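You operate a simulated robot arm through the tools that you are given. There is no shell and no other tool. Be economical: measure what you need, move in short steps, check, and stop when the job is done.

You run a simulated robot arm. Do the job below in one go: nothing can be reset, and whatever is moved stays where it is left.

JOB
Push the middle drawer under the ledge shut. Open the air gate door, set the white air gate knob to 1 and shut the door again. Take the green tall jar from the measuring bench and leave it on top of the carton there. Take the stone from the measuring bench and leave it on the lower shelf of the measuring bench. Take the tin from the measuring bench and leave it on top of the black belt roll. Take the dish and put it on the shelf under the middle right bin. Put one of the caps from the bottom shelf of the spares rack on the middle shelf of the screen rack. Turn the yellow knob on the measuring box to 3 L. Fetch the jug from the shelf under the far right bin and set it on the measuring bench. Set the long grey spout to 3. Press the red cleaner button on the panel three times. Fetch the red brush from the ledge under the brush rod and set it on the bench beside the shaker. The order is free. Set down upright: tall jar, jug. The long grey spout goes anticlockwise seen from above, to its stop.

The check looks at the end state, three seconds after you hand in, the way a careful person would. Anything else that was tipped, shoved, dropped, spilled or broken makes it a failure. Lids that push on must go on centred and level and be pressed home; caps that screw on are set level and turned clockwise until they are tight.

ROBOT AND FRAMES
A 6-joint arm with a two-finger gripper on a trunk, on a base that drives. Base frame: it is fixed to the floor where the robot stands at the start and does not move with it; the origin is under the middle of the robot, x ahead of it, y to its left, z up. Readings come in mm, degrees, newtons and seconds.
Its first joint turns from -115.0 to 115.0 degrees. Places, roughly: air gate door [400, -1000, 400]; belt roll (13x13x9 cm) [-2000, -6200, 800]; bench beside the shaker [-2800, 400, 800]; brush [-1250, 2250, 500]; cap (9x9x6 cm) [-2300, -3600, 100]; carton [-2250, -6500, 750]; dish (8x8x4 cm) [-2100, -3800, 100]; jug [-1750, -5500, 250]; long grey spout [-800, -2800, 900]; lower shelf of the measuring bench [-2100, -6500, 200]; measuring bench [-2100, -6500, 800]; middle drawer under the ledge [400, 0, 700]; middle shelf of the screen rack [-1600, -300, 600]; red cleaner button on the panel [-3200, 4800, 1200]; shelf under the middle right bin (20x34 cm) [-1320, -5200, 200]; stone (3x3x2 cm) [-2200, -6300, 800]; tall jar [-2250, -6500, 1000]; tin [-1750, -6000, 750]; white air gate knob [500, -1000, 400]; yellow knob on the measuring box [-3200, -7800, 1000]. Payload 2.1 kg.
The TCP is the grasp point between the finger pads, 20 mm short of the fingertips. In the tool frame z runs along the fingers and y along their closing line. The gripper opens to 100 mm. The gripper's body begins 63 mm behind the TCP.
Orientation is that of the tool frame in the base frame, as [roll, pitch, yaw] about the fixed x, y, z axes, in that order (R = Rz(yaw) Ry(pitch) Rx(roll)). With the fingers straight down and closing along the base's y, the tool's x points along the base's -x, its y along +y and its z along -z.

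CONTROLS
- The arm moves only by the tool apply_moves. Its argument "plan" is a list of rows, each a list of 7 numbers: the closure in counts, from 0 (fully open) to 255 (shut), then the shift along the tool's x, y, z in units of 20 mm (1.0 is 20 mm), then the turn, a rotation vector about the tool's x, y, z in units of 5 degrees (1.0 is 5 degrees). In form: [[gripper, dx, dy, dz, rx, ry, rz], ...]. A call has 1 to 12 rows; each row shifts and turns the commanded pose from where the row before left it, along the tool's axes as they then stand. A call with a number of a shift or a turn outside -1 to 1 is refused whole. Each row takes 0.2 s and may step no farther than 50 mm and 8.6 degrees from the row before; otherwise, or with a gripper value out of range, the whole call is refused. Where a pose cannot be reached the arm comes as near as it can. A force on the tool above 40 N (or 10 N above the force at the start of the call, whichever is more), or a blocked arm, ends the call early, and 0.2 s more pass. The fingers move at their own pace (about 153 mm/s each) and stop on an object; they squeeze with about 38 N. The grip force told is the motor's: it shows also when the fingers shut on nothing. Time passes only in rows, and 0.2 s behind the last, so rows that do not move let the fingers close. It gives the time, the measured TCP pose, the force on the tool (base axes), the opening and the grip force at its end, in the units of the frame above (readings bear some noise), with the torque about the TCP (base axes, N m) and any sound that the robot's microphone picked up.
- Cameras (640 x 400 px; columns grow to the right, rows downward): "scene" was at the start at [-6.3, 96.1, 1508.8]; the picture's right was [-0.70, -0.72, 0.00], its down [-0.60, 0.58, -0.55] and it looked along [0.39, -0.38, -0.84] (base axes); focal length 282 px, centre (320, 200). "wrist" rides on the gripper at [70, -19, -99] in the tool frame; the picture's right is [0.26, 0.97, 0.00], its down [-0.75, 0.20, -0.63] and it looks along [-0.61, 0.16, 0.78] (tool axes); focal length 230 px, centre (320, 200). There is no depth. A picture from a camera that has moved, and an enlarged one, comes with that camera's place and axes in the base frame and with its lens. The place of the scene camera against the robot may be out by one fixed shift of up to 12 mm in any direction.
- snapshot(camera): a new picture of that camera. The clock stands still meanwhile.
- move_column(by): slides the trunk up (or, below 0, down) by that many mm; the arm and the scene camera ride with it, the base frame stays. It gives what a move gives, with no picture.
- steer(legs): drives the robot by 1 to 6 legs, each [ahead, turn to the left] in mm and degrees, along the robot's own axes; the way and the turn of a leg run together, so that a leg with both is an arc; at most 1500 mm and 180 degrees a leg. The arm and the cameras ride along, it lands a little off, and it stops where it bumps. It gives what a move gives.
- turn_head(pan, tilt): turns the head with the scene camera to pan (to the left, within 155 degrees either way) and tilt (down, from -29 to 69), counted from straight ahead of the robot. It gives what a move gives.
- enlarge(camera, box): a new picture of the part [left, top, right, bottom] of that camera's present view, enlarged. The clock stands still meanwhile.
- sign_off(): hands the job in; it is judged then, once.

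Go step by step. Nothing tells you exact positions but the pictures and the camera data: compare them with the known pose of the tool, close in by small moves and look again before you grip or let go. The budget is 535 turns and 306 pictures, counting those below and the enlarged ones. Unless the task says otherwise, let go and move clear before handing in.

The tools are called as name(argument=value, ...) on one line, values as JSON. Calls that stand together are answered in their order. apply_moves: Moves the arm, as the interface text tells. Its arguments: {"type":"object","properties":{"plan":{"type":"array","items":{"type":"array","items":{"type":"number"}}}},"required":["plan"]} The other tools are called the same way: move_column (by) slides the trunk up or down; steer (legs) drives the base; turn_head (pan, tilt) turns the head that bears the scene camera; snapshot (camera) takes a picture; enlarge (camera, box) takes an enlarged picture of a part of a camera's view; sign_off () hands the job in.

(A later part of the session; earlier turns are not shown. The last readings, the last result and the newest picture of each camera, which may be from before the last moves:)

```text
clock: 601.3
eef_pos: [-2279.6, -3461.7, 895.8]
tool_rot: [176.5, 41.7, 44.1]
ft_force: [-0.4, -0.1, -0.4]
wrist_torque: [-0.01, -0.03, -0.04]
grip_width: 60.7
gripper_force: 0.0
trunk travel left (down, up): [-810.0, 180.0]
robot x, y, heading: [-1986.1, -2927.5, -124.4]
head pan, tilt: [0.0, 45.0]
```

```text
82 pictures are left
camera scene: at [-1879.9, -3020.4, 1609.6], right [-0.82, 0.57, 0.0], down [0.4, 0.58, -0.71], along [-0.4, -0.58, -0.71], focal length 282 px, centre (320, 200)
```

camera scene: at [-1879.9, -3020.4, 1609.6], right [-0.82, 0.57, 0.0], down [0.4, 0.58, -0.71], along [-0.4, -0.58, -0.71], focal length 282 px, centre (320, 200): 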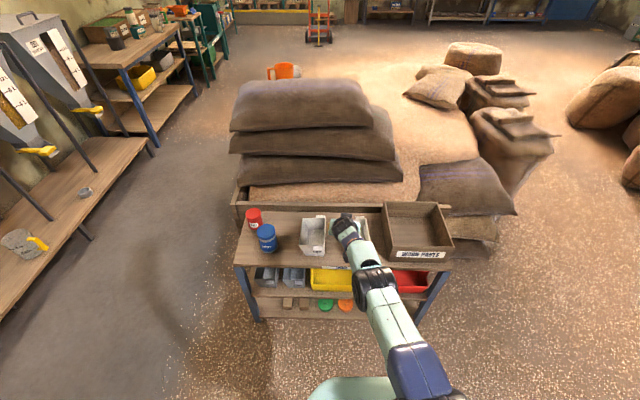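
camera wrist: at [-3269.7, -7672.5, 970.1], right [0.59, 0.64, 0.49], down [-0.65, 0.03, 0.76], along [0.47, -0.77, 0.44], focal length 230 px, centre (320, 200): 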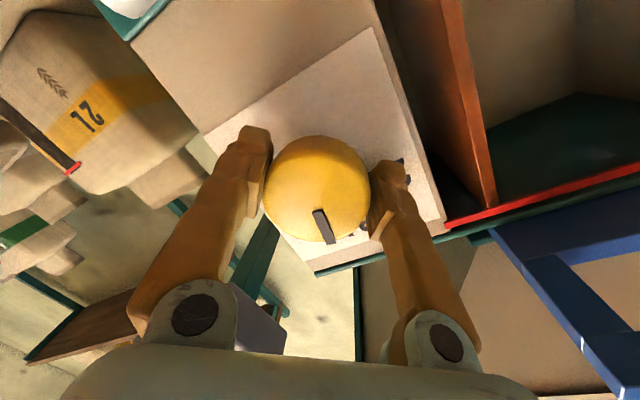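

steer(legs=[[-130, 0]])

move_column(by=-400)

move_column(by=-330)

snapshot(camera="wrist")

snapshot(camera="scene")

```text
clock: 602.6
eef_pos: [-2204.7, -3353.4, 896.5]
tool_rot: [176.5, 41.8, 44.0]
ft_force: [0.3, 0.4, 0.5]
wrist_torque: [0.01, 0.0, 0.02]
grip_width: 60.9
gripper_force: 0.0
trunk travel left (down, up): [-810.0, 180.0]
robot x, y, heading: [-1909.6, -2820.6, -124.5]
head pan, tilt: [0.0, 45.0]
```

```text
clock: 606.4
eef_pos: [-2204.8, -3353.9, 496.6]
tool_rot: [176.6, 41.7, 43.9]
ft_force: [0.1, -0.7, -0.4]
wrist_torque: [0.0, 0.02, -0.02]
grip_width: 60.9
gripper_force: 0.0
trunk travel left (down, up): [-410.0, 580.0]
robot x, y, heading: [-1909.2, -2819.4, -124.6]
head pan, tilt: [0.0, 45.0]
```

```text
clock: 609.7
eef_pos: [-2204.4, -3352.7, 165.3]
tool_rot: [176.6, 41.9, 44.1]
ft_force: [0.2, 0.5, -0.1]
wrist_torque: [0.01, -0.01, -0.01]
grip_width: 60.8
gripper_force: 0.1
trunk travel left (down, up): [-80.0, 910.0]
robot x, y, heading: [-1911.5, -2818.5, -124.6]
head pan, tilt: [0.0, 45.0]
```

```text
81 pictures are left
camera wrist: at [-2136.6, -3254.7, 192.0], right [0.84, -0.53, -0.13], down [0.02, -0.21, 0.98], along [-0.55, -0.82, -0.16], focal length 230 px, centre (320, 200)
```

wrist: 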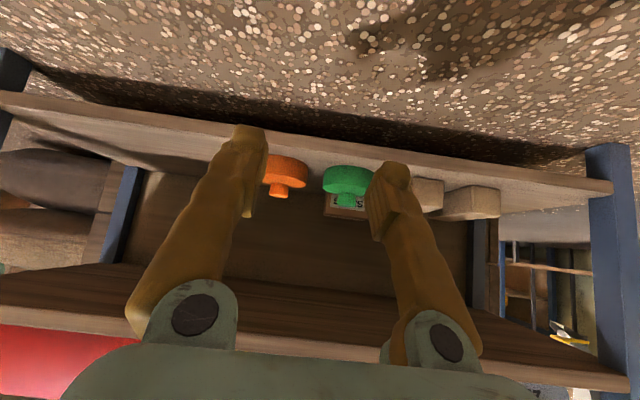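

```text
80 pictures are left
camera scene: at [-1804.5, -2911.0, 879.5], right [-0.82, 0.57, 0.0], down [0.4, 0.58, -0.71], along [-0.4, -0.58, -0.71], focal length 282 px, centre (320, 200)
```

scene: 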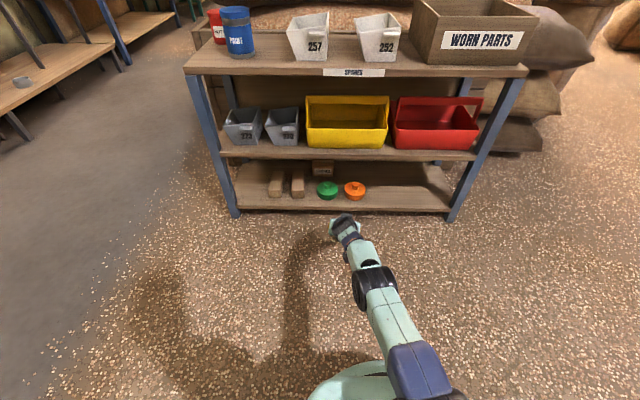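

steer(legs=[[0, 3.3], [170, 0]])

snapshot(camera="wrist")

```text
clock: 611.6
eef_pos: [-2261.7, -3515.8, 164.9]
tool_rot: [176.5, 41.8, 47.5]
ft_force: [0.0, -0.1, -0.4]
wrist_torque: [-0.02, 0.04, 0.02]
grip_width: 61.0
gripper_force: 0.0
trunk travel left (down, up): [-80.0, 910.0]
robot x, y, heading: [-1999.0, -2964.3, -120.9]
head pan, tilt: [0.0, 45.0]
```

```text
79 pictures are left
camera wrist: at [-2199.9, -3413.9, 191.9], right [0.87, -0.48, -0.13], down [0.03, -0.21, 0.98], along [-0.5, -0.85, -0.16], focal length 230 px, centre (320, 200)
```

wrist: 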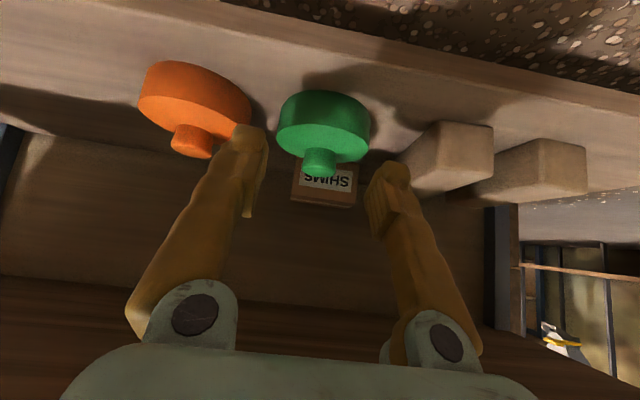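

steer(legs=[[70, 0]])

move_column(by=-25)

snapshot(camera="wrist")

```text
clock: 612.6
eef_pos: [-2298.6, -3575.9, 165.7]
tool_rot: [176.5, 41.9, 47.4]
ft_force: [-0.2, -0.5, -0.5]
wrist_torque: [0.01, 0.04, -0.01]
grip_width: 60.8
gripper_force: 0.1
trunk travel left (down, up): [-80.0, 910.0]
robot x, y, heading: [-2036.4, -3023.3, -120.9]
head pan, tilt: [0.0, 45.0]
```

```text
clock: 613.3
eef_pos: [-2297.8, -3575.0, 141.4]
tool_rot: [176.6, 41.8, 47.5]
ft_force: [0.8, 0.4, 0.4]
wrist_torque: [-0.02, 0.0, 0.03]
grip_width: 60.9
gripper_force: 0.0
trunk travel left (down, up): [-55.0, 935.0]
robot x, y, heading: [-2036.0, -3027.1, -121.2]
head pan, tilt: [0.0, 45.0]
```

```text
78 pictures are left
camera wrist: at [-2236.0, -3473.0, 166.9], right [0.87, -0.48, -0.13], down [0.03, -0.21, 0.98], along [-0.5, -0.85, -0.16], focal length 230 px, centre (320, 200)
```

wrist: 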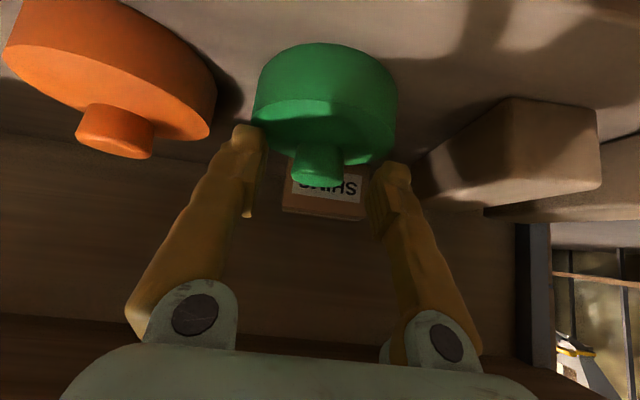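

apply_moves(plan=[[110, -0.44, 0, 0.41, 0, 0, 0]])

move_column(by=-18)

snapshot(camera="wrist")

```text
clock: 613.7
eef_pos: [-2298.9, -3574.6, 140.7]
tool_rot: [176.6, 41.8, 47.4]
ft_force: [0.4, 1.1, 0.0]
wrist_torque: [-0.01, -0.03, -0.02]
grip_width: 57.0
gripper_force: 0.0
out of reach, approached as far as the arm can: row 1
trunk travel left (down, up): [-55.0, 935.0]
robot x, y, heading: [-2036.4, -3026.0, -121.4]
head pan, tilt: [0.0, 45.0]
```

```text
clock: 614.3
eef_pos: [-2299.7, -3579.4, 133.9]
tool_rot: [176.4, 43.2, 47.4]
ft_force: [-1.4, -0.1, 17.9]
wrist_torque: [0.37, 0.53, -0.04]
grip_width: 57.4
gripper_force: 0.2
trunk travel left (down, up): [-38.0, 952.0]
robot x, y, heading: [-2028.3, -3025.3, -121.1]
head pan, tilt: [0.0, 45.0]
stopped: the force on the tool passed its limit at 44 N (the readings are from after the stop); the commanded pose is now the measured one
```

```text
77 pictures are left
camera wrist: at [-2237.9, -3476.6, 157.4], right [0.87, -0.48, -0.13], down [0.04, -0.19, 0.98], along [-0.5, -0.86, -0.14], focal length 230 px, centre (320, 200)
```

wrist: 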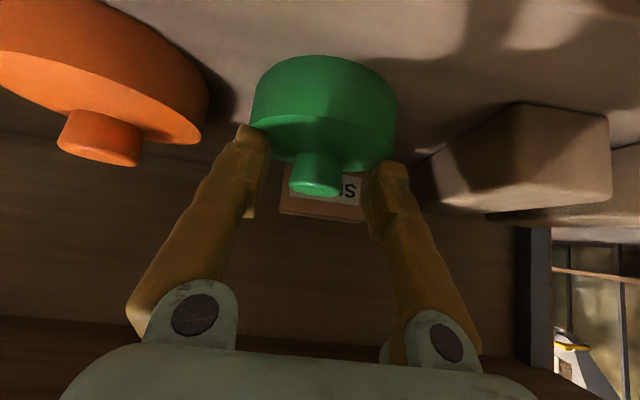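

move_column(by=6)

steer(legs=[[10, 0]])

apply_moves(plan=[[180, 0, 0, 0, 0, 0, 0], [255, 0, 0, 0, 0, 0, 0], [255, 0, 0, 0, 0, 0, 0]])

snapshot(camera="wrist")

```text
clock: 614.8
eef_pos: [-2299.0, -3577.5, 134.3]
tool_rot: [176.5, 42.4, 47.4]
ft_force: [-0.3, 1.2, 4.7]
wrist_torque: [0.12, 0.09, 0.0]
grip_width: 57.5
gripper_force: 0.2
trunk travel left (down, up): [-44.0, 946.0]
robot x, y, heading: [-2036.9, -3025.4, -121.1]
head pan, tilt: [0.0, 45.0]
```

```text
clock: 615.6
eef_pos: [-2303.8, -3586.2, 134.4]
tool_rot: [176.5, 42.4, 47.5]
ft_force: [0.4, 0.6, 0.4]
wrist_torque: [0.01, 0.02, 0.03]
grip_width: 56.6
gripper_force: 0.0
trunk travel left (down, up): [-44.0, 946.0]
robot x, y, heading: [-2041.5, -3034.1, -121.3]
head pan, tilt: [0.0, 45.0]
```

```text
clock: 616.4
eef_pos: [-2304.7, -3586.7, 136.3]
tool_rot: [176.4, 42.7, 47.4]
ft_force: [0.8, -2.7, 8.2]
wrist_torque: [0.04, 0.21, 0.06]
grip_width: 28.5
gripper_force: 37.6
trunk travel left (down, up): [-44.0, 946.0]
robot x, y, heading: [-2042.5, -3034.8, -121.4]
head pan, tilt: [0.0, 45.0]
```

```text
76 pictures are left
camera wrist: at [-2242.4, -3484.5, 160.6], right [0.87, -0.48, -0.13], down [0.04, -0.19, 0.98], along [-0.5, -0.85, -0.15], focal length 230 px, centre (320, 200)
```

wrist: 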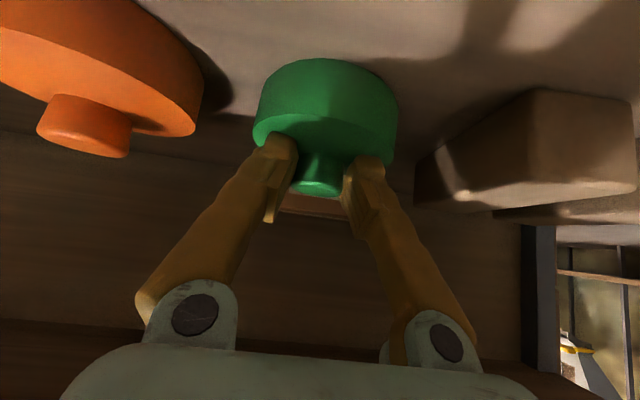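

move_column(by=30)

snapshot(camera="wrist")

```text
clock: 617.1
eef_pos: [-2305.7, -3586.4, 164.5]
tool_rot: [176.6, 42.5, 47.4]
ft_force: [-0.2, -0.5, 0.4]
wrist_torque: [-0.02, 0.0, -0.02]
grip_width: 27.9
gripper_force: 38.0
trunk travel left (down, up): [-74.0, 916.0]
robot x, y, heading: [-2042.5, -3032.0, -121.5]
head pan, tilt: [0.0, 45.0]
```

```text
75 pictures are left
camera wrist: at [-2242.5, -3483.9, 189.0], right [0.87, -0.48, -0.13], down [0.04, -0.2, 0.98], along [-0.5, -0.85, -0.15], focal length 230 px, centre (320, 200)
```

wrist: 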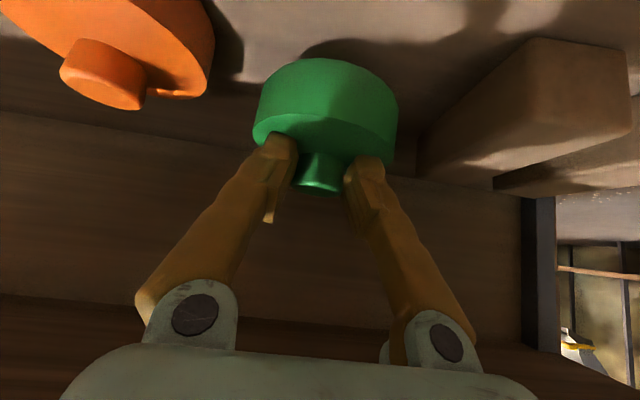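

apply_moves(plan=[[255, 0, 0, 0, 0, 0, 0], [255, 0, 0, 0, 0, 0, 0], [255, 0, 0, 0, 0, 0, 0], [255, 0, 0, 0, 0, 0, 0], [255, 0, 0, 0, 0, 0, 0], [255, 0, 0, 0, 0, 0, 0], [255, 0, 0, 0, 0, 0, 0], [255, 0, 0, 0, 0, 0, 0], [255, 0, 0, 0, 0, 0, 0], [255, 0, 0, 0, 0, 0, 0], [255, 0, 0, 0, 0, 0, 0], [255, 0, 0, 0, 0, 0, 0]])

```text
clock: 619.7
eef_pos: [-2305.3, -3587.6, 165.0]
tool_rot: [176.5, 42.5, 47.5]
ft_force: [-0.9, 0.0, -0.5]
wrist_torque: [0.05, -0.01, 0.02]
grip_width: 28.3
gripper_force: 37.9
trunk travel left (down, up): [-74.0, 916.0]
robot x, y, heading: [-2041.3, -3031.6, -121.9]
head pan, tilt: [0.0, 45.0]
```

Stable grip. I back out and check again.

steer(legs=[[-230, 0]])

move_column(by=400)

snapshot(camera="wrist")

```text
clock: 621.5
eef_pos: [-2186.8, -3392.8, 164.0]
tool_rot: [176.5, 42.4, 47.4]
ft_force: [0.8, 0.0, -0.9]
wrist_torque: [0.0, 0.0, 0.01]
grip_width: 28.3
gripper_force: 38.4
trunk travel left (down, up): [-74.0, 916.0]
robot x, y, heading: [-1920.8, -2837.6, -121.6]
head pan, tilt: [0.0, 45.0]
```

```text
clock: 625.3
eef_pos: [-2186.8, -3393.2, 565.0]
tool_rot: [176.5, 42.6, 47.4]
ft_force: [-0.5, -0.1, -1.7]
wrist_torque: [-0.01, -0.01, -0.02]
grip_width: 28.3
gripper_force: 38.2
trunk travel left (down, up): [-474.0, 516.0]
robot x, y, heading: [-1927.5, -2839.0, -121.4]
head pan, tilt: [0.0, 45.0]
```

```text
74 pictures are left
camera wrist: at [-2125.1, -3290.2, 589.2], right [0.87, -0.48, -0.13], down [0.04, -0.2, 0.98], along [-0.5, -0.85, -0.15], focal length 230 px, centre (320, 200)
```

wrist: 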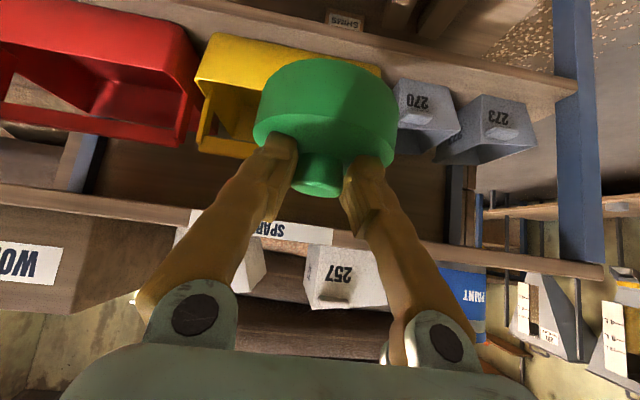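

Cap secure. I drive to the screen rack via the open corridor.

steer(legs=[[0, 100], [0, 94.6], [561, 0], [0, -19.7], [1500, 0], [850, 0]])

turn_head(pan=90, tilt=30)

snapshot(camera="scene")

```text
clock: 648.8
eef_pos: [-72.1, 94.2, 565.0]
tool_rot: [176.5, 42.5, -137.4]
ft_force: [-1.0, -0.9, -0.7]
wrist_torque: [-0.02, 0.01, 0.01]
grip_width: 27.9
gripper_force: 38.6
trunk travel left (down, up): [-474.0, 516.0]
robot x, y, heading: [-380.9, -438.1, 53.8]
head pan, tilt: [0.0, 45.0]
```

```text
clock: 650.4
eef_pos: [-72.5, 94.1, 565.5]
tool_rot: [176.5, 42.4, -137.4]
ft_force: [0.4, -0.3, -0.1]
wrist_torque: [-0.01, -0.01, 0.01]
grip_width: 27.9
gripper_force: 37.7
trunk travel left (down, up): [-474.0, 516.0]
robot x, y, heading: [-380.0, -436.6, 53.7]
head pan, tilt: [90.0, 30.0]
```

```text
73 pictures are left
camera scene: at [-598.8, -340.9, 1295.9], right [0.59, 0.81, 0.0], down [0.4, -0.3, -0.87], along [-0.7, 0.51, -0.5], focal length 282 px, centre (320, 200)
```

scene: 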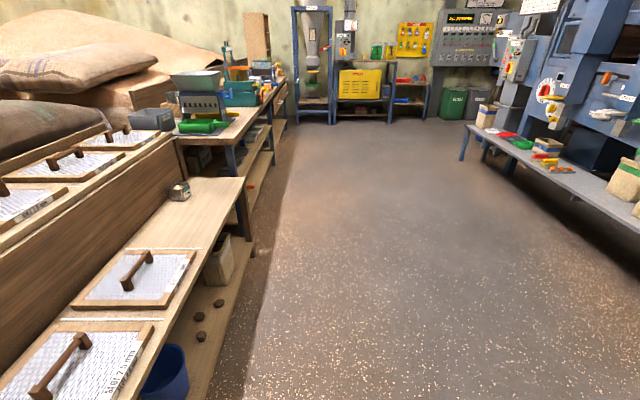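

The ledge is the middle shelf; its free stretch lies between the second screen and the small tin. I raise the cap and drive there.

move_column(by=210)

steer(legs=[[0, 84], [1412, 0], [0, 99.5]])

turn_head(pan=0, tilt=40)

snapshot(camera="scene")

snapshot(camera="wrist")

```text
clock: 652.7
eef_pos: [-71.6, 95.5, 774.7]
tool_rot: [176.5, 42.5, -137.4]
ft_force: [0.1, -0.2, -1.1]
wrist_torque: [0.01, 0.0, 0.06]
grip_width: 28.1
gripper_force: 37.8
trunk travel left (down, up): [-684.0, 306.0]
robot x, y, heading: [-381.6, -433.8, 53.6]
head pan, tilt: [90.0, 30.0]
```

```text
clock: 667.4
eef_pos: [-1719.0, 4.6, 774.4]
tool_rot: [176.4, 42.5, 42.6]
ft_force: [0.7, 0.7, -1.4]
wrist_torque: [0.01, -0.03, -0.03]
grip_width: 26.9
gripper_force: 37.8
trunk travel left (down, up): [-684.0, 306.0]
robot x, y, heading: [-1409.6, 531.6, -126.0]
head pan, tilt: [90.0, 30.0]
```

```text
clock: 669.0
eef_pos: [-1719.8, 4.1, 775.6]
tool_rot: [176.6, 42.5, 42.7]
ft_force: [0.0, 0.0, -0.6]
wrist_torque: [0.03, 0.0, -0.01]
grip_width: 26.8
gripper_force: 38.2
trunk travel left (down, up): [-684.0, 306.0]
robot x, y, heading: [-1413.4, 532.8, -125.8]
head pan, tilt: [0.0, 40.0]
```

```text
72 pictures are left
camera scene: at [-1310.3, 435.7, 1490.6], right [-0.81, 0.59, 0.0], down [0.38, 0.52, -0.77], along [-0.45, -0.62, -0.64], focal length 282 px, centre (320, 200)
```

scene: 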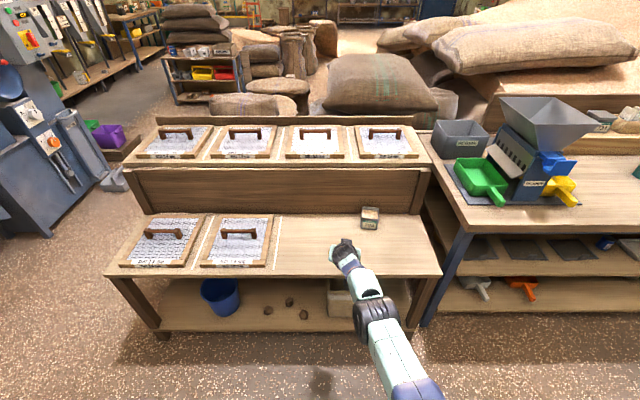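

```text
71 pictures are left
camera wrist: at [-1649.7, 101.2, 799.2], right [0.82, -0.55, -0.13], down [0.02, -0.2, 0.98], along [-0.57, -0.81, -0.15], focal length 230 px, centre (320, 200)
```

wrist: 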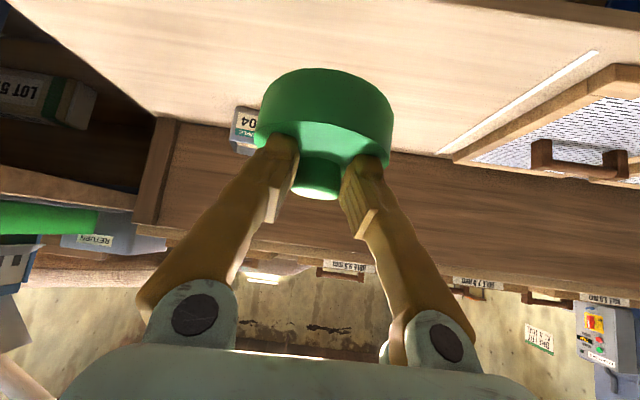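

steer(legs=[[160, 0]])

move_column(by=-110)

snapshot(camera="wrist")

snapshot(camera="scene")

```text
clock: 670.5
eef_pos: [-1818.8, -129.7, 773.9]
tool_rot: [176.5, 42.6, 42.7]
ft_force: [-0.2, -0.2, -1.3]
wrist_torque: [-0.02, -0.05, 0.0]
grip_width: 26.6
gripper_force: 37.3
trunk travel left (down, up): [-684.0, 306.0]
robot x, y, heading: [-1508.0, 398.7, -126.0]
head pan, tilt: [0.0, 40.0]
```

```text
clock: 671.9
eef_pos: [-1817.9, -129.3, 664.6]
tool_rot: [176.6, 42.5, 42.6]
ft_force: [-1.0, -0.2, -0.7]
wrist_torque: [0.02, 0.0, 0.02]
grip_width: 26.5
gripper_force: 38.3
trunk travel left (down, up): [-574.0, 416.0]
robot x, y, heading: [-1508.5, 397.6, -126.5]
head pan, tilt: [0.0, 40.0]
```

```text
70 pictures are left
camera wrist: at [-1747.2, -32.7, 689.3], right [0.82, -0.55, -0.13], down [0.02, -0.2, 0.98], along [-0.57, -0.81, -0.15], focal length 230 px, centre (320, 200)
```

wrist: 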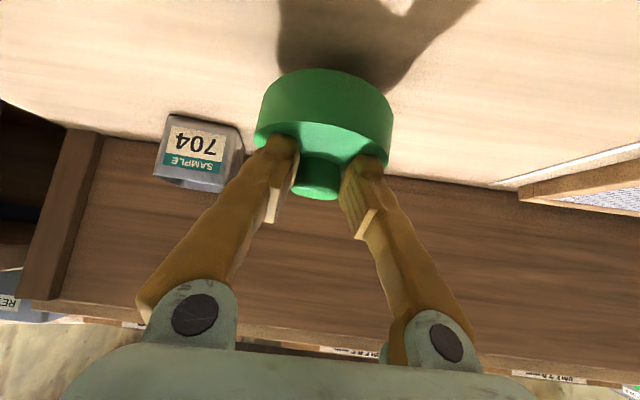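

```text
69 pictures are left
camera scene: at [-1408.0, 302.1, 1380.6], right [-0.81, 0.59, 0.0], down [0.38, 0.52, -0.77], along [-0.45, -0.62, -0.64], focal length 282 px, centre (320, 200)
```

scene: 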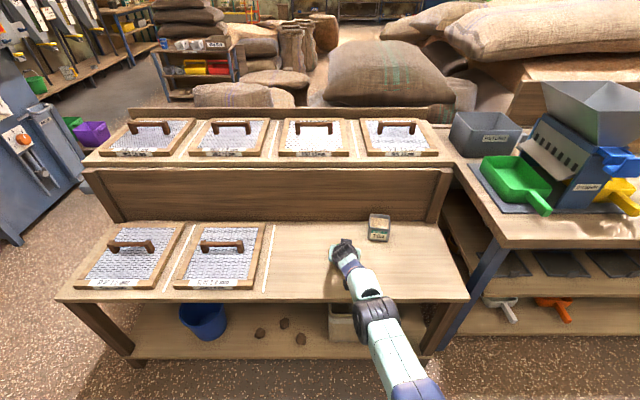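

move_column(by=-22)

apply_moves(plan=[[255, 0.1, 0, 0.11, 0, 0, 0], [255, 0.1, 0, 0.11, 0, 0, 0], [255, 0.1, 0, 0.11, 0, 0, 0], [255, 0.1, 0, 0.11, 0, 0, 0]])

snapshot(camera="wrist")

```text
clock: 672.6
eef_pos: [-1818.4, -129.2, 643.6]
tool_rot: [176.5, 42.5, 42.7]
ft_force: [0.1, 0.4, -1.1]
wrist_torque: [0.04, -0.02, 0.01]
grip_width: 26.5
gripper_force: 37.8
trunk travel left (down, up): [-552.0, 438.0]
robot x, y, heading: [-1512.5, 400.4, -126.1]
head pan, tilt: [0.0, 40.0]
```

```text
clock: 673.6
eef_pos: [-1815.2, -128.1, 635.1]
tool_rot: [176.5, 42.7, 42.6]
ft_force: [-0.9, -0.9, 7.9]
wrist_torque: [0.16, 0.25, 0.01]
grip_width: 26.1
gripper_force: 38.3
out of reach, approached as far as the arm can: row 4
trunk travel left (down, up): [-552.0, 438.0]
robot x, y, heading: [-1509.5, 402.8, -126.4]
head pan, tilt: [0.0, 40.0]
```

```text
68 pictures are left
camera wrist: at [-1744.7, -31.6, 659.7], right [0.82, -0.55, -0.13], down [0.02, -0.2, 0.98], along [-0.57, -0.81, -0.15], focal length 230 px, centre (320, 200)
```

wrist: 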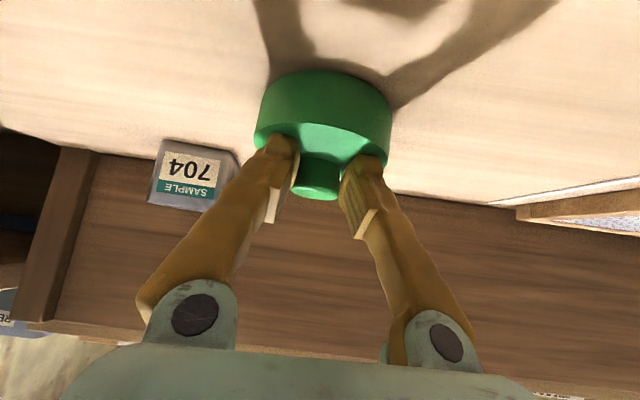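

Contact at z≈635. A touch lower, then release.

apply_moves(plan=[[255, 0.07, 0, 0.075, 0, 0, 0], [255, 0, 0, 0, 0, 0, 0]])

apply_moves(plan=[[200, 0, 0, 0, 0, 0, 0], [120, 0, 0, 0, 0, 0, 0], [100, 0, 0, 0, 0, 0, 0]])

move_column(by=80)

steer(legs=[[-200, 0]])

snapshot(camera="scene")

```text
clock: 674.2
eef_pos: [-1813.6, -128.1, 635.2]
tool_rot: [176.4, 42.9, 42.8]
ft_force: [-2.2, -6.0, 17.8]
wrist_torque: [0.15, 0.47, 0.11]
grip_width: 26.1
gripper_force: 38.7
trunk travel left (down, up): [-552.0, 438.0]
robot x, y, heading: [-1507.8, 399.2, -126.1]
head pan, tilt: [0.0, 40.0]
```

```text
clock: 675.0
eef_pos: [-1814.5, -127.5, 632.7]
tool_rot: [176.5, 42.6, 42.6]
ft_force: [2.4, 1.4, 12.7]
wrist_torque: [0.26, 0.27, -0.09]
grip_width: 59.7
gripper_force: 0.2
trunk travel left (down, up): [-552.0, 438.0]
robot x, y, heading: [-1506.1, 397.4, -126.1]
head pan, tilt: [0.0, 40.0]
```

```text
clock: 676.2
eef_pos: [-1814.4, -129.1, 711.5]
tool_rot: [176.5, 42.5, 42.7]
ft_force: [0.3, -0.4, 0.0]
wrist_torque: [0.02, 0.02, -0.02]
grip_width: 60.7
gripper_force: 0.1
trunk travel left (down, up): [-632.0, 358.0]
robot x, y, heading: [-1510.9, 402.0, -126.0]
head pan, tilt: [0.0, 40.0]
```

```text
clock: 677.8
eef_pos: [-1694.2, 34.1, 711.6]
tool_rot: [176.5, 42.5, 43.0]
ft_force: [0.1, 0.9, -0.1]
wrist_torque: [-0.01, -0.01, -0.04]
grip_width: 61.0
gripper_force: 0.1
trunk travel left (down, up): [-632.0, 358.0]
robot x, y, heading: [-1396.2, 563.7, -126.0]
head pan, tilt: [0.0, 40.0]
```

```text
67 pictures are left
camera scene: at [-1288.4, 466.7, 1438.6], right [-0.81, 0.59, 0.0], down [0.38, 0.52, -0.77], along [-0.45, -0.62, -0.64], focal length 282 px, centre (320, 200)
```

scene: 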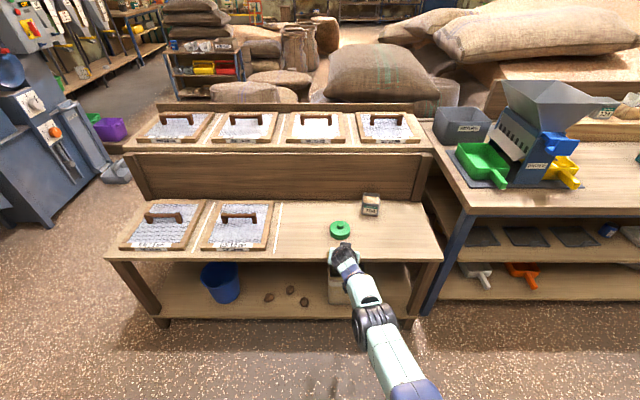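

Cap is placed. Now I look toward the brush area.

turn_head(pan=-149, tilt=20)

snapshot(camera="scene")

enlarge(camera="scene", box=[220, 140, 440, 280])

```text
clock: 680.1
eef_pos: [-1693.4, 32.9, 711.0]
tool_rot: [176.5, 42.5, 43.0]
ft_force: [-0.1, 0.6, -0.6]
wrist_torque: [0.01, 0.02, 0.01]
grip_width: 60.8
gripper_force: 0.1
trunk travel left (down, up): [-632.0, 358.0]
robot x, y, heading: [-1389.9, 561.6, -125.9]
head pan, tilt: [-149.0, 20.0]
```

```text
66 pictures are left
camera scene: at [-1231.2, 628.0, 1470.0], right [1.0, -0.08, 0.0], down [-0.03, -0.34, -0.94], along [0.08, 0.94, -0.34], focal length 282 px, centre (320, 200)
```

scene: 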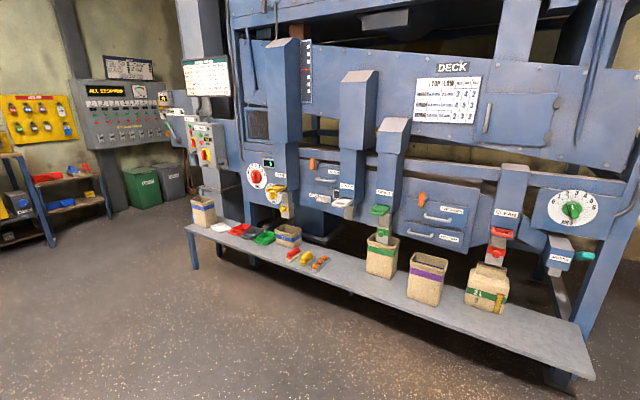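

```text
2.86 times, centred on (330, 210) of scene
camera zoom: at [-1231.2, 628.0, 1470.0], right [1.0, -0.08, 0.0], down [-0.03, -0.34, -0.94], along [0.08, 0.94, -0.34], focal length 807 px, centre (291, 171)
```

zoom: 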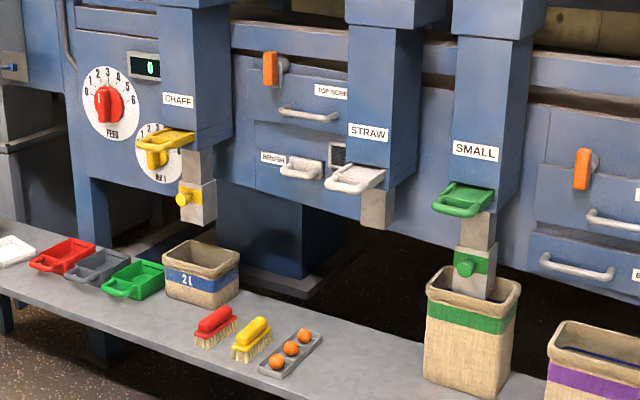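

Red brush at about [-1263, 2270, 510], its long axis heading ~40°. I drive over to face it along that axis.

steer(legs=[[0, -121.7], [1147, 0], [0, -67.7]])

turn_head(pan=0, tilt=35)

snapshot(camera="scene")

snapshot(camera="wrist")

```text
clock: 693.9
eef_pos: [-1454.5, 2098.2, 711.1]
tool_rot: [176.4, 42.5, -144.8]
ft_force: [-0.1, -0.7, -0.6]
wrist_torque: [-0.02, -0.03, -0.01]
grip_width: 60.9
gripper_force: 0.1
trunk travel left (down, up): [-632.0, 358.0]
robot x, y, heading: [-1824.5, 1616.9, 46.6]
head pan, tilt: [-149.0, 20.0]
```

```text
clock: 696.2
eef_pos: [-1453.9, 2098.7, 711.3]
tool_rot: [176.5, 42.5, -144.8]
ft_force: [0.2, -0.7, 0.5]
wrist_torque: [0.01, 0.03, 0.0]
grip_width: 61.0
gripper_force: 0.1
trunk travel left (down, up): [-632.0, 358.0]
robot x, y, heading: [-1825.6, 1612.3, 46.3]
head pan, tilt: [0.0, 35.0]
```

```text
64 pictures are left
camera scene: at [-1903.7, 1736.5, 1446.1], right [0.72, -0.69, 0.0], down [-0.4, -0.42, -0.82], along [0.56, 0.59, -0.57], focal length 282 px, centre (320, 200)
```

scene: 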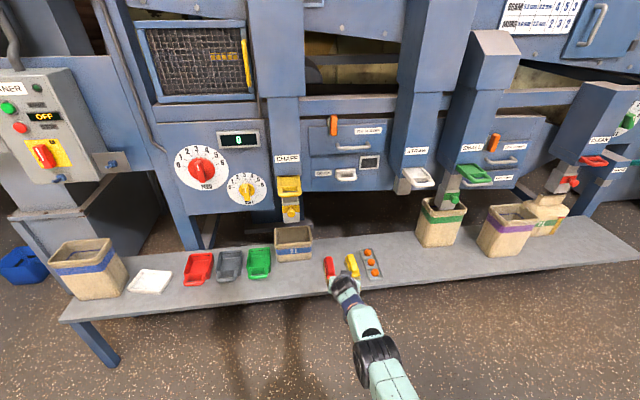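

```text
63 pictures are left
camera wrist: at [-1534.8, 2009.5, 736.4], right [-0.74, 0.65, -0.13], down [0.01, 0.2, 0.98], along [0.67, 0.73, -0.15], focal length 230 px, centre (320, 200)
```

wrist: 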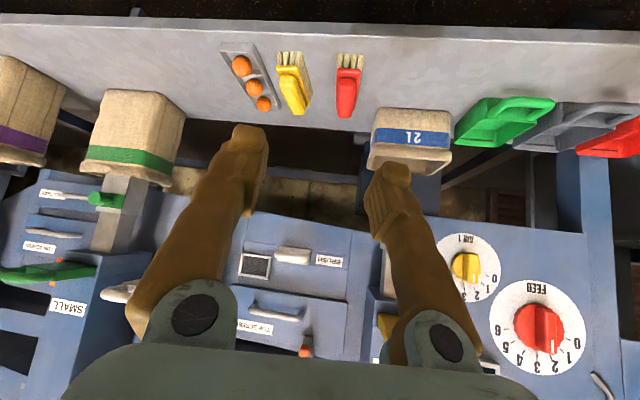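

steer(legs=[[0, 2], [255, 0]])

move_column(by=-130)

snapshot(camera="wrist")

```text
clock: 698.4
eef_pos: [-1298.9, 2298.6, 712.3]
tool_rot: [176.5, 42.5, -143.0]
ft_force: [-0.6, -1.3, 0.6]
wrist_torque: [-0.01, 0.0, -0.03]
grip_width: 60.7
gripper_force: 0.1
trunk travel left (down, up): [-632.0, 358.0]
robot x, y, heading: [-1659.5, 1804.6, 48.1]
head pan, tilt: [0.0, 35.0]
```

```text
clock: 700.0
eef_pos: [-1299.8, 2299.3, 582.4]
tool_rot: [176.4, 42.4, -143.0]
ft_force: [-0.2, -0.2, 0.2]
wrist_torque: [0.04, 0.02, -0.03]
grip_width: 60.8
gripper_force: 0.1
trunk travel left (down, up): [-502.0, 488.0]
robot x, y, heading: [-1656.4, 1801.1, 48.1]
head pan, tilt: [0.0, 35.0]
```

```text
62 pictures are left
camera wrist: at [-1377.2, 2207.2, 606.4], right [-0.76, 0.63, -0.13], down [0.0, 0.2, 0.98], along [0.65, 0.75, -0.15], focal length 230 px, centre (320, 200)
```

wrist: 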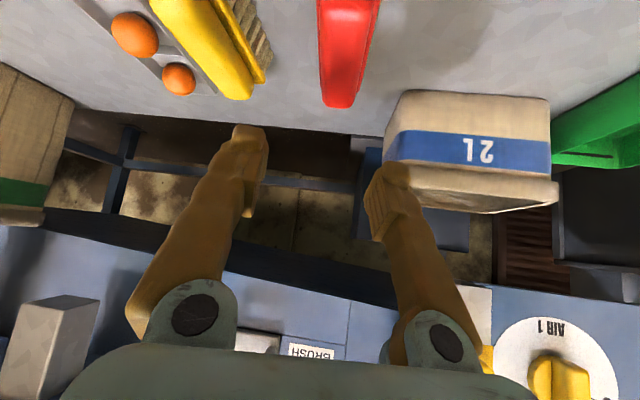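

apply_moves(plan=[[100, -0.5, 0.1, 0.48, 0, 0, 0]])

move_column(by=-50)

snapshot(camera="wrist")

```text
clock: 700.4
eef_pos: [-1298.7, 2298.1, 582.9]
tool_rot: [176.5, 42.5, -143.1]
ft_force: [0.0, -0.3, -0.4]
wrist_torque: [0.01, 0.02, -0.01]
grip_width: 60.6
gripper_force: 0.1
out of reach, approached as far as the arm can: row 1
trunk travel left (down, up): [-502.0, 488.0]
robot x, y, heading: [-1655.3, 1805.7, 48.2]
head pan, tilt: [0.0, 35.0]
```

```text
clock: 701.3
eef_pos: [-1298.5, 2298.4, 532.9]
tool_rot: [176.6, 42.5, -143.1]
ft_force: [0.1, 0.9, -0.7]
wrist_torque: [0.03, -0.01, -0.01]
grip_width: 60.7
gripper_force: 0.0
trunk travel left (down, up): [-452.0, 538.0]
robot x, y, heading: [-1655.0, 1800.8, 48.2]
head pan, tilt: [0.0, 35.0]
```

```text
61 pictures are left
camera wrist: at [-1377.1, 2207.2, 556.4], right [-0.76, 0.63, -0.13], down [0.0, 0.2, 0.98], along [0.65, 0.75, -0.15], focal length 230 px, centre (320, 200)
```

wrist: 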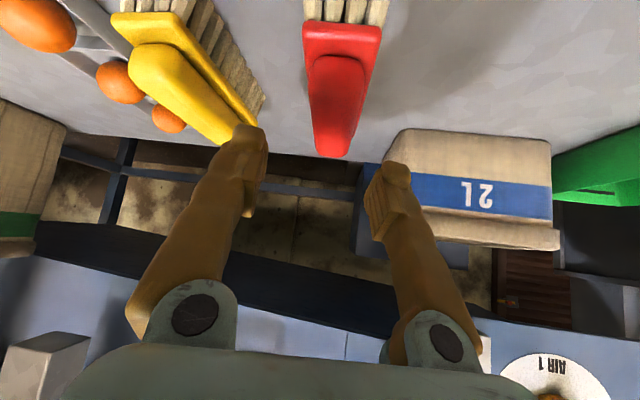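

steer(legs=[[14, 0.5]])

move_column(by=-40)

snapshot(camera="wrist")

```text
clock: 702.1
eef_pos: [-1293.7, 2312.9, 531.4]
tool_rot: [176.5, 42.5, -142.6]
ft_force: [0.1, -0.1, -0.2]
wrist_torque: [0.0, 0.04, 0.01]
grip_width: 60.8
gripper_force: 0.1
trunk travel left (down, up): [-452.0, 538.0]
robot x, y, heading: [-1643.3, 1816.8, 48.6]
head pan, tilt: [0.0, 35.0]
```

```text
clock: 702.9
eef_pos: [-1293.7, 2311.9, 491.7]
tool_rot: [176.6, 42.6, -142.7]
ft_force: [0.5, 0.2, 0.0]
wrist_torque: [-0.01, 0.0, 0.0]
grip_width: 61.0
gripper_force: 0.1
trunk travel left (down, up): [-412.0, 578.0]
robot x, y, heading: [-1644.0, 1812.5, 48.8]
head pan, tilt: [0.0, 35.0]
```

```text
60 pictures are left
camera wrist: at [-1371.5, 2220.2, 516.4], right [-0.77, 0.63, -0.13], down [0.0, 0.2, 0.98], along [0.64, 0.75, -0.15], focal length 230 px, centre (320, 200)
```

wrist: 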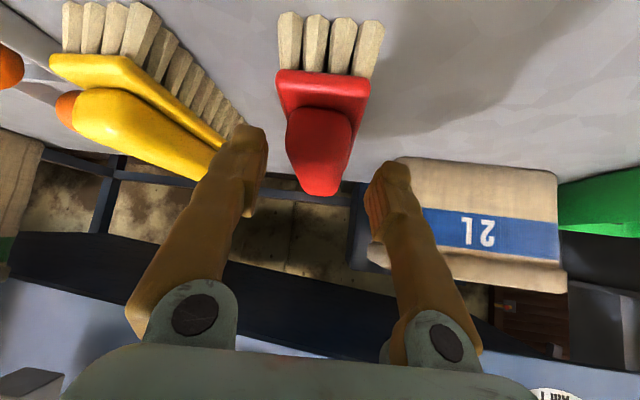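

move_column(by=-17)

apply_moves(plan=[[180, 0, 0, 0, 0, 0, 0], [255, 0, 0, 0, 0, 0, 0], [255, 0, 0, 0, 0, 0, 0]])

move_column(by=60)

snapshot(camera="wrist")

```text
clock: 703.6
eef_pos: [-1294.2, 2312.0, 474.2]
tool_rot: [176.4, 42.6, -142.6]
ft_force: [-1.0, 0.7, -0.4]
wrist_torque: [0.01, -0.01, 0.0]
grip_width: 60.6
gripper_force: 0.1
trunk travel left (down, up): [-395.0, 595.0]
robot x, y, heading: [-1648.3, 1812.8, 48.7]
head pan, tilt: [0.0, 35.0]
```

```text
clock: 704.4
eef_pos: [-1295.0, 2312.2, 479.9]
tool_rot: [176.2, 43.2, -142.7]
ft_force: [3.1, 6.2, 20.3]
wrist_torque: [0.39, -0.81, 0.32]
grip_width: 31.8
gripper_force: 37.9
trunk travel left (down, up): [-395.0, 595.0]
robot x, y, heading: [-1647.1, 1812.3, 48.8]
head pan, tilt: [0.0, 35.0]
```

```text
clock: 705.4
eef_pos: [-1293.3, 2311.3, 533.7]
tool_rot: [176.6, 42.4, -142.6]
ft_force: [-0.5, -0.9, -2.1]
wrist_torque: [-0.03, 0.03, 0.01]
grip_width: 31.1
gripper_force: 38.0
trunk travel left (down, up): [-455.0, 535.0]
robot x, y, heading: [-1646.6, 1815.8, 48.6]
head pan, tilt: [0.0, 35.0]
```

```text
59 pictures are left
camera wrist: at [-1371.5, 2220.2, 558.9], right [-0.77, 0.63, -0.13], down [0.0, 0.2, 0.98], along [0.64, 0.75, -0.15], focal length 230 px, centre (320, 200)
```

wrist: 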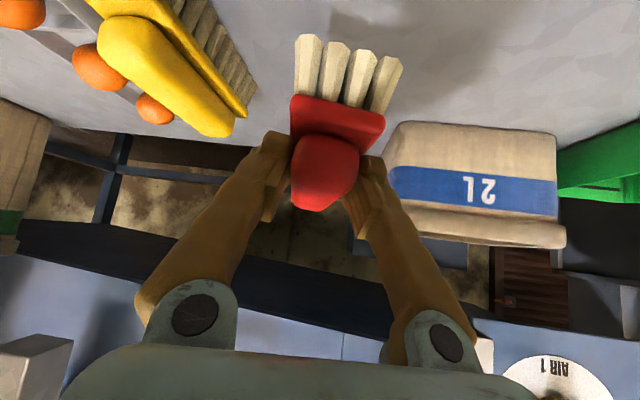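

Brush held by its handle. I back off, raise, and drive to the bench beside the shaker.

steer(legs=[[-250, 0]])

move_column(by=400)

steer(legs=[[0, 170.6], [690, 0], [0, 18]])

snapshot(camera="scene")

```text
clock: 707.2
eef_pos: [-1456.3, 2125.6, 534.4]
tool_rot: [176.5, 42.6, -142.7]
ft_force: [0.2, -0.2, -0.8]
wrist_torque: [-0.02, -0.01, 0.04]
grip_width: 31.4
gripper_force: 37.8
trunk travel left (down, up): [-455.0, 535.0]
robot x, y, heading: [-1808.3, 1632.6, 48.4]
head pan, tilt: [0.0, 35.0]
```

```text
clock: 711.0
eef_pos: [-1456.2, 2126.6, 934.5]
tool_rot: [176.5, 42.5, -142.7]
ft_force: [0.2, -0.1, -0.8]
wrist_torque: [-0.03, 0.04, 0.01]
grip_width: 30.7
gripper_force: 38.4
trunk travel left (down, up): [-855.0, 135.0]
robot x, y, heading: [-1810.9, 1629.0, 48.6]
head pan, tilt: [0.0, 35.0]
```

```text
clock: 723.0
eef_pos: [-2536.7, 574.4, 934.3]
tool_rot: [176.5, 42.4, 50.8]
ft_force: [-0.6, -0.9, -0.9]
wrist_torque: [0.04, 0.01, -0.02]
grip_width: 30.6
gripper_force: 38.3
trunk travel left (down, up): [-855.0, 135.0]
robot x, y, heading: [-2307.7, 1138.0, -118.1]
head pan, tilt: [0.0, 35.0]
```

```text
58 pictures are left
camera scene: at [-2194.7, 1054.6, 1669.1], right [-0.88, 0.47, 0.0], down [0.27, 0.51, -0.82], along [-0.38, -0.72, -0.57], focal length 282 px, centre (320, 200)
```

scene: 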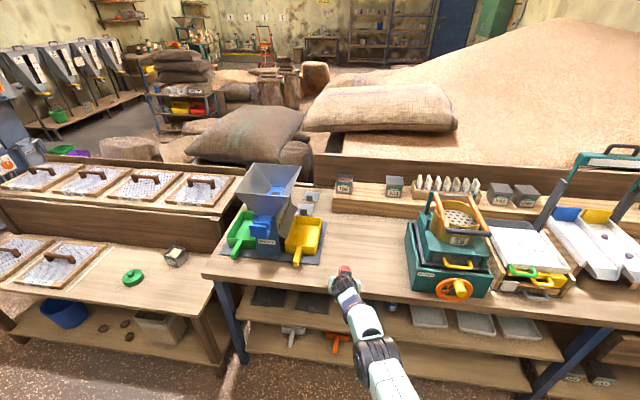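

The free spot between the mill and the green shaker is at about [-2715, 480]. I align and move over it.

steer(legs=[[0, -8], [165, 0]])

move_column(by=-70)

snapshot(camera="scene")

snapshot(camera="wrist")

```text
clock: 725.0
eef_pos: [-2707.0, 480.2, 936.3]
tool_rot: [176.4, 42.6, 42.6]
ft_force: [0.2, 0.4, -1.1]
wrist_torque: [0.02, -0.02, 0.01]
grip_width: 30.9
gripper_force: 38.3
trunk travel left (down, up): [-855.0, 135.0]
robot x, y, heading: [-2404.3, 1009.1, -125.9]
head pan, tilt: [0.0, 35.0]
```

```text
clock: 726.1
eef_pos: [-2709.1, 477.9, 864.4]
tool_rot: [176.6, 42.5, 42.8]
ft_force: [-0.4, -0.5, -1.9]
wrist_torque: [0.05, -0.03, -0.03]
grip_width: 31.1
gripper_force: 37.9
trunk travel left (down, up): [-785.0, 205.0]
robot x, y, heading: [-2401.8, 1007.4, -126.1]
head pan, tilt: [0.0, 35.0]
```

```text
57 pictures are left
camera scene: at [-2304.8, 906.6, 1599.1], right [-0.81, 0.59, 0.0], down [0.34, 0.46, -0.82], along [-0.48, -0.66, -0.57], focal length 282 px, centre (320, 200)
```

scene: 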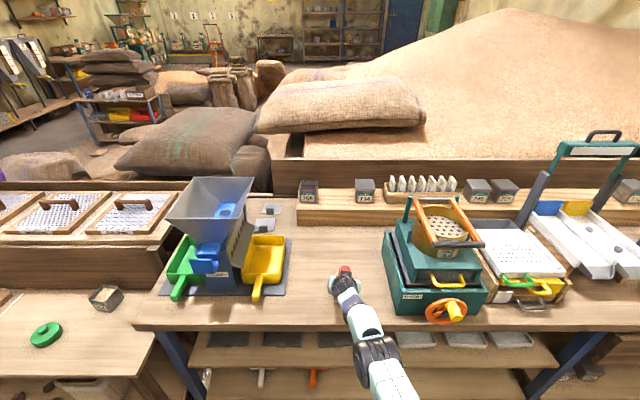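

```text
56 pictures are left
camera wrist: at [-2638.8, 575.2, 889.1], right [0.82, -0.55, -0.13], down [0.02, -0.2, 0.98], along [-0.57, -0.81, -0.15], focal length 230 px, centre (320, 200)
```

wrist: 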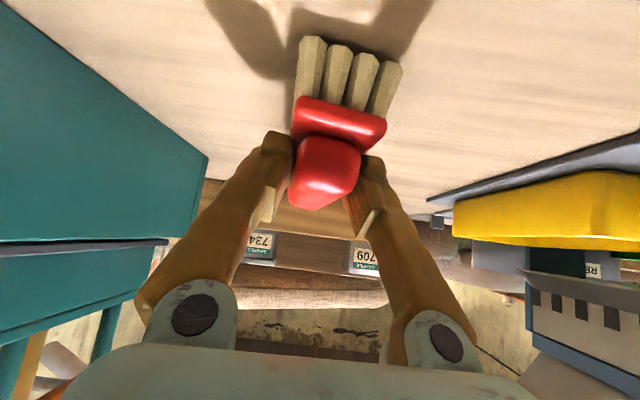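

apply_moves(plan=[[255, 0.15, 0, 0.165, 0, 0, 0], [255, 0.15, 0, 0.165, 0, 0, 0], [255, 0.12, 0, 0.13, 0, 0, 0]])

apply_moves(plan=[[255, 0.1, 0, 0.11, 0, 0, 0], [255, 0.1, 0, 0.11, 0, 0, 0], [255, 0.1, 0, 0.11, 0, 0, 0]])

snapshot(camera="wrist")

```text
clock: 726.9
eef_pos: [-2706.1, 479.5, 859.7]
tool_rot: [176.2, 42.9, 42.8]
ft_force: [-4.2, -4.4, 14.5]
wrist_torque: [-0.13, 0.61, 0.13]
grip_width: 31.0
gripper_force: 38.4
out of reach, approached as far as the arm can: row 2
trunk travel left (down, up): [-785.0, 205.0]
robot x, y, heading: [-2404.2, 1010.2, -126.2]
head pan, tilt: [0.0, 35.0]
```

```text
clock: 727.7
eef_pos: [-2702.7, 480.4, 859.3]
tool_rot: [176.2, 43.3, 42.6]
ft_force: [-5.7, -10.7, 34.3]
wrist_torque: [0.61, 0.27, 0.21]
grip_width: 30.7
gripper_force: 38.1
out of reach, approached as far as the arm can: row 1
trunk travel left (down, up): [-785.0, 205.0]
robot x, y, heading: [-2402.1, 1003.9, -125.8]
head pan, tilt: [0.0, 35.0]
```

```text
55 pictures are left
camera wrist: at [-2633.2, 577.5, 881.7], right [0.82, -0.55, -0.13], down [0.03, -0.19, 0.98], along [-0.57, -0.81, -0.14], focal length 230 px, centre (320, 200)
```

wrist: 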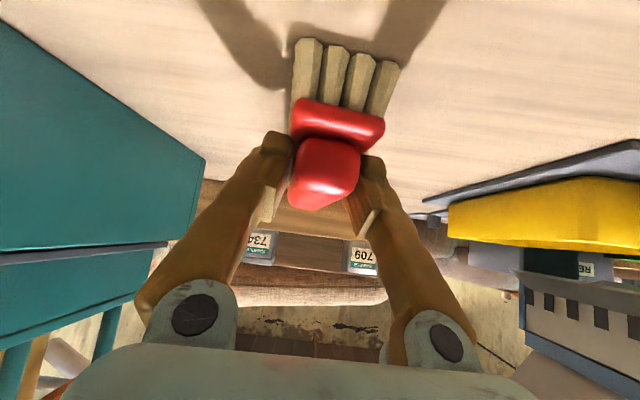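

apply_moves(plan=[[255, -0.25, 0, -0.27, 0, 0, 0], [180, 0, 0, 0, 0, 0, 0], [120, 0, 0, 0, 0, 0, 0], [110, 0, 0, 0, 0, 0, 0]])

move_column(by=100)

steer(legs=[[-300, 0]])

enlarge(camera="scene", box=[240, 140, 480, 300])

```text
clock: 728.7
eef_pos: [-2704.1, 480.7, 857.7]
tool_rot: [176.5, 42.3, 42.9]
ft_force: [0.3, 0.1, -0.2]
wrist_torque: [-0.02, 0.01, 0.01]
grip_width: 56.6
gripper_force: 0.0
trunk travel left (down, up): [-785.0, 205.0]
robot x, y, heading: [-2407.3, 1006.1, -126.0]
head pan, tilt: [0.0, 35.0]
```

```text
clock: 730.1
eef_pos: [-2704.9, 478.8, 959.0]
tool_rot: [176.5, 42.4, 42.8]
ft_force: [-0.2, 0.4, 0.1]
wrist_torque: [-0.01, 0.01, 0.0]
grip_width: 56.9
gripper_force: 0.0
trunk travel left (down, up): [-885.0, 105.0]
robot x, y, heading: [-2410.3, 1007.4, -126.1]
head pan, tilt: [0.0, 35.0]
```

```text
clock: 732.1
eef_pos: [-2530.2, 721.8, 957.0]
tool_rot: [176.6, 42.5, 42.7]
ft_force: [-1.0, -0.4, 0.3]
wrist_torque: [-0.01, 0.01, -0.04]
grip_width: 56.9
gripper_force: 0.0
trunk travel left (down, up): [-885.0, 105.0]
robot x, y, heading: [-2226.0, 1250.4, -126.1]
head pan, tilt: [0.0, 35.0]
```

```text
2.50 times, centred on (360, 220) of scene
camera zoom: at [-2129.4, 1147.4, 1699.1], right [-0.81, 0.59, 0.0], down [0.34, 0.46, -0.82], along [-0.48, -0.66, -0.57], focal length 706 px, centre (220, 150)
```

zoom: 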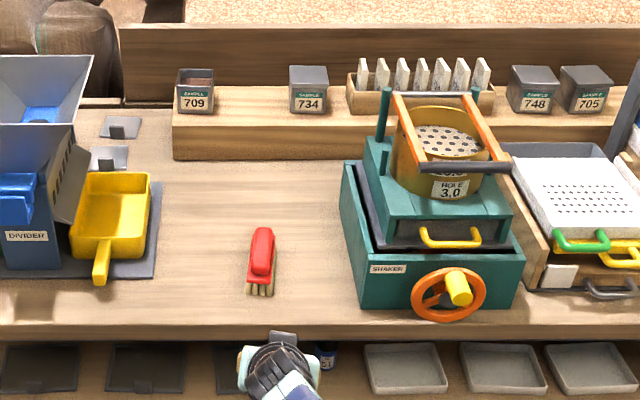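

Brush stands beside the shaker. Last: the red cleaner button on the far wall panel; I drive there in stages.

steer(legs=[[0, -100.7], [1400, 0], [350, 0]])

turn_head(pan=-35, tilt=15)

snapshot(camera="scene")

```text
clock: 745.4
eef_pos: [-3919.5, 2970.1, 958.7]
tool_rot: [176.5, 42.6, -59.6]
ft_force: [0.5, 0.6, -0.1]
wrist_torque: [0.0, 0.0, -0.01]
grip_width: 57.1
gripper_force: 0.1
trunk travel left (down, up): [-885.0, 105.0]
robot x, y, heading: [-3469.1, 2564.8, 131.7]
head pan, tilt: [0.0, 35.0]
```

```text
clock: 746.4
eef_pos: [-3919.1, 2971.0, 958.7]
tool_rot: [176.5, 42.4, -59.6]
ft_force: [-0.1, 0.8, 0.2]
wrist_torque: [0.06, 0.02, -0.03]
grip_width: 57.0
gripper_force: 0.1
trunk travel left (down, up): [-885.0, 105.0]
robot x, y, heading: [-3467.4, 2566.5, 131.5]
head pan, tilt: [-35.0, 15.0]
```

```text
53 pictures are left
camera scene: at [-3542.0, 2525.3, 1731.1], right [0.99, 0.12, 0.0], down [0.03, -0.26, -0.97], along [-0.11, 0.96, -0.26], focal length 282 px, centre (320, 200)
```

scene: 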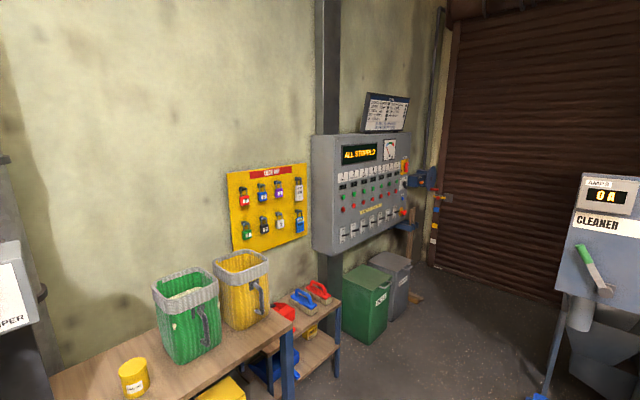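

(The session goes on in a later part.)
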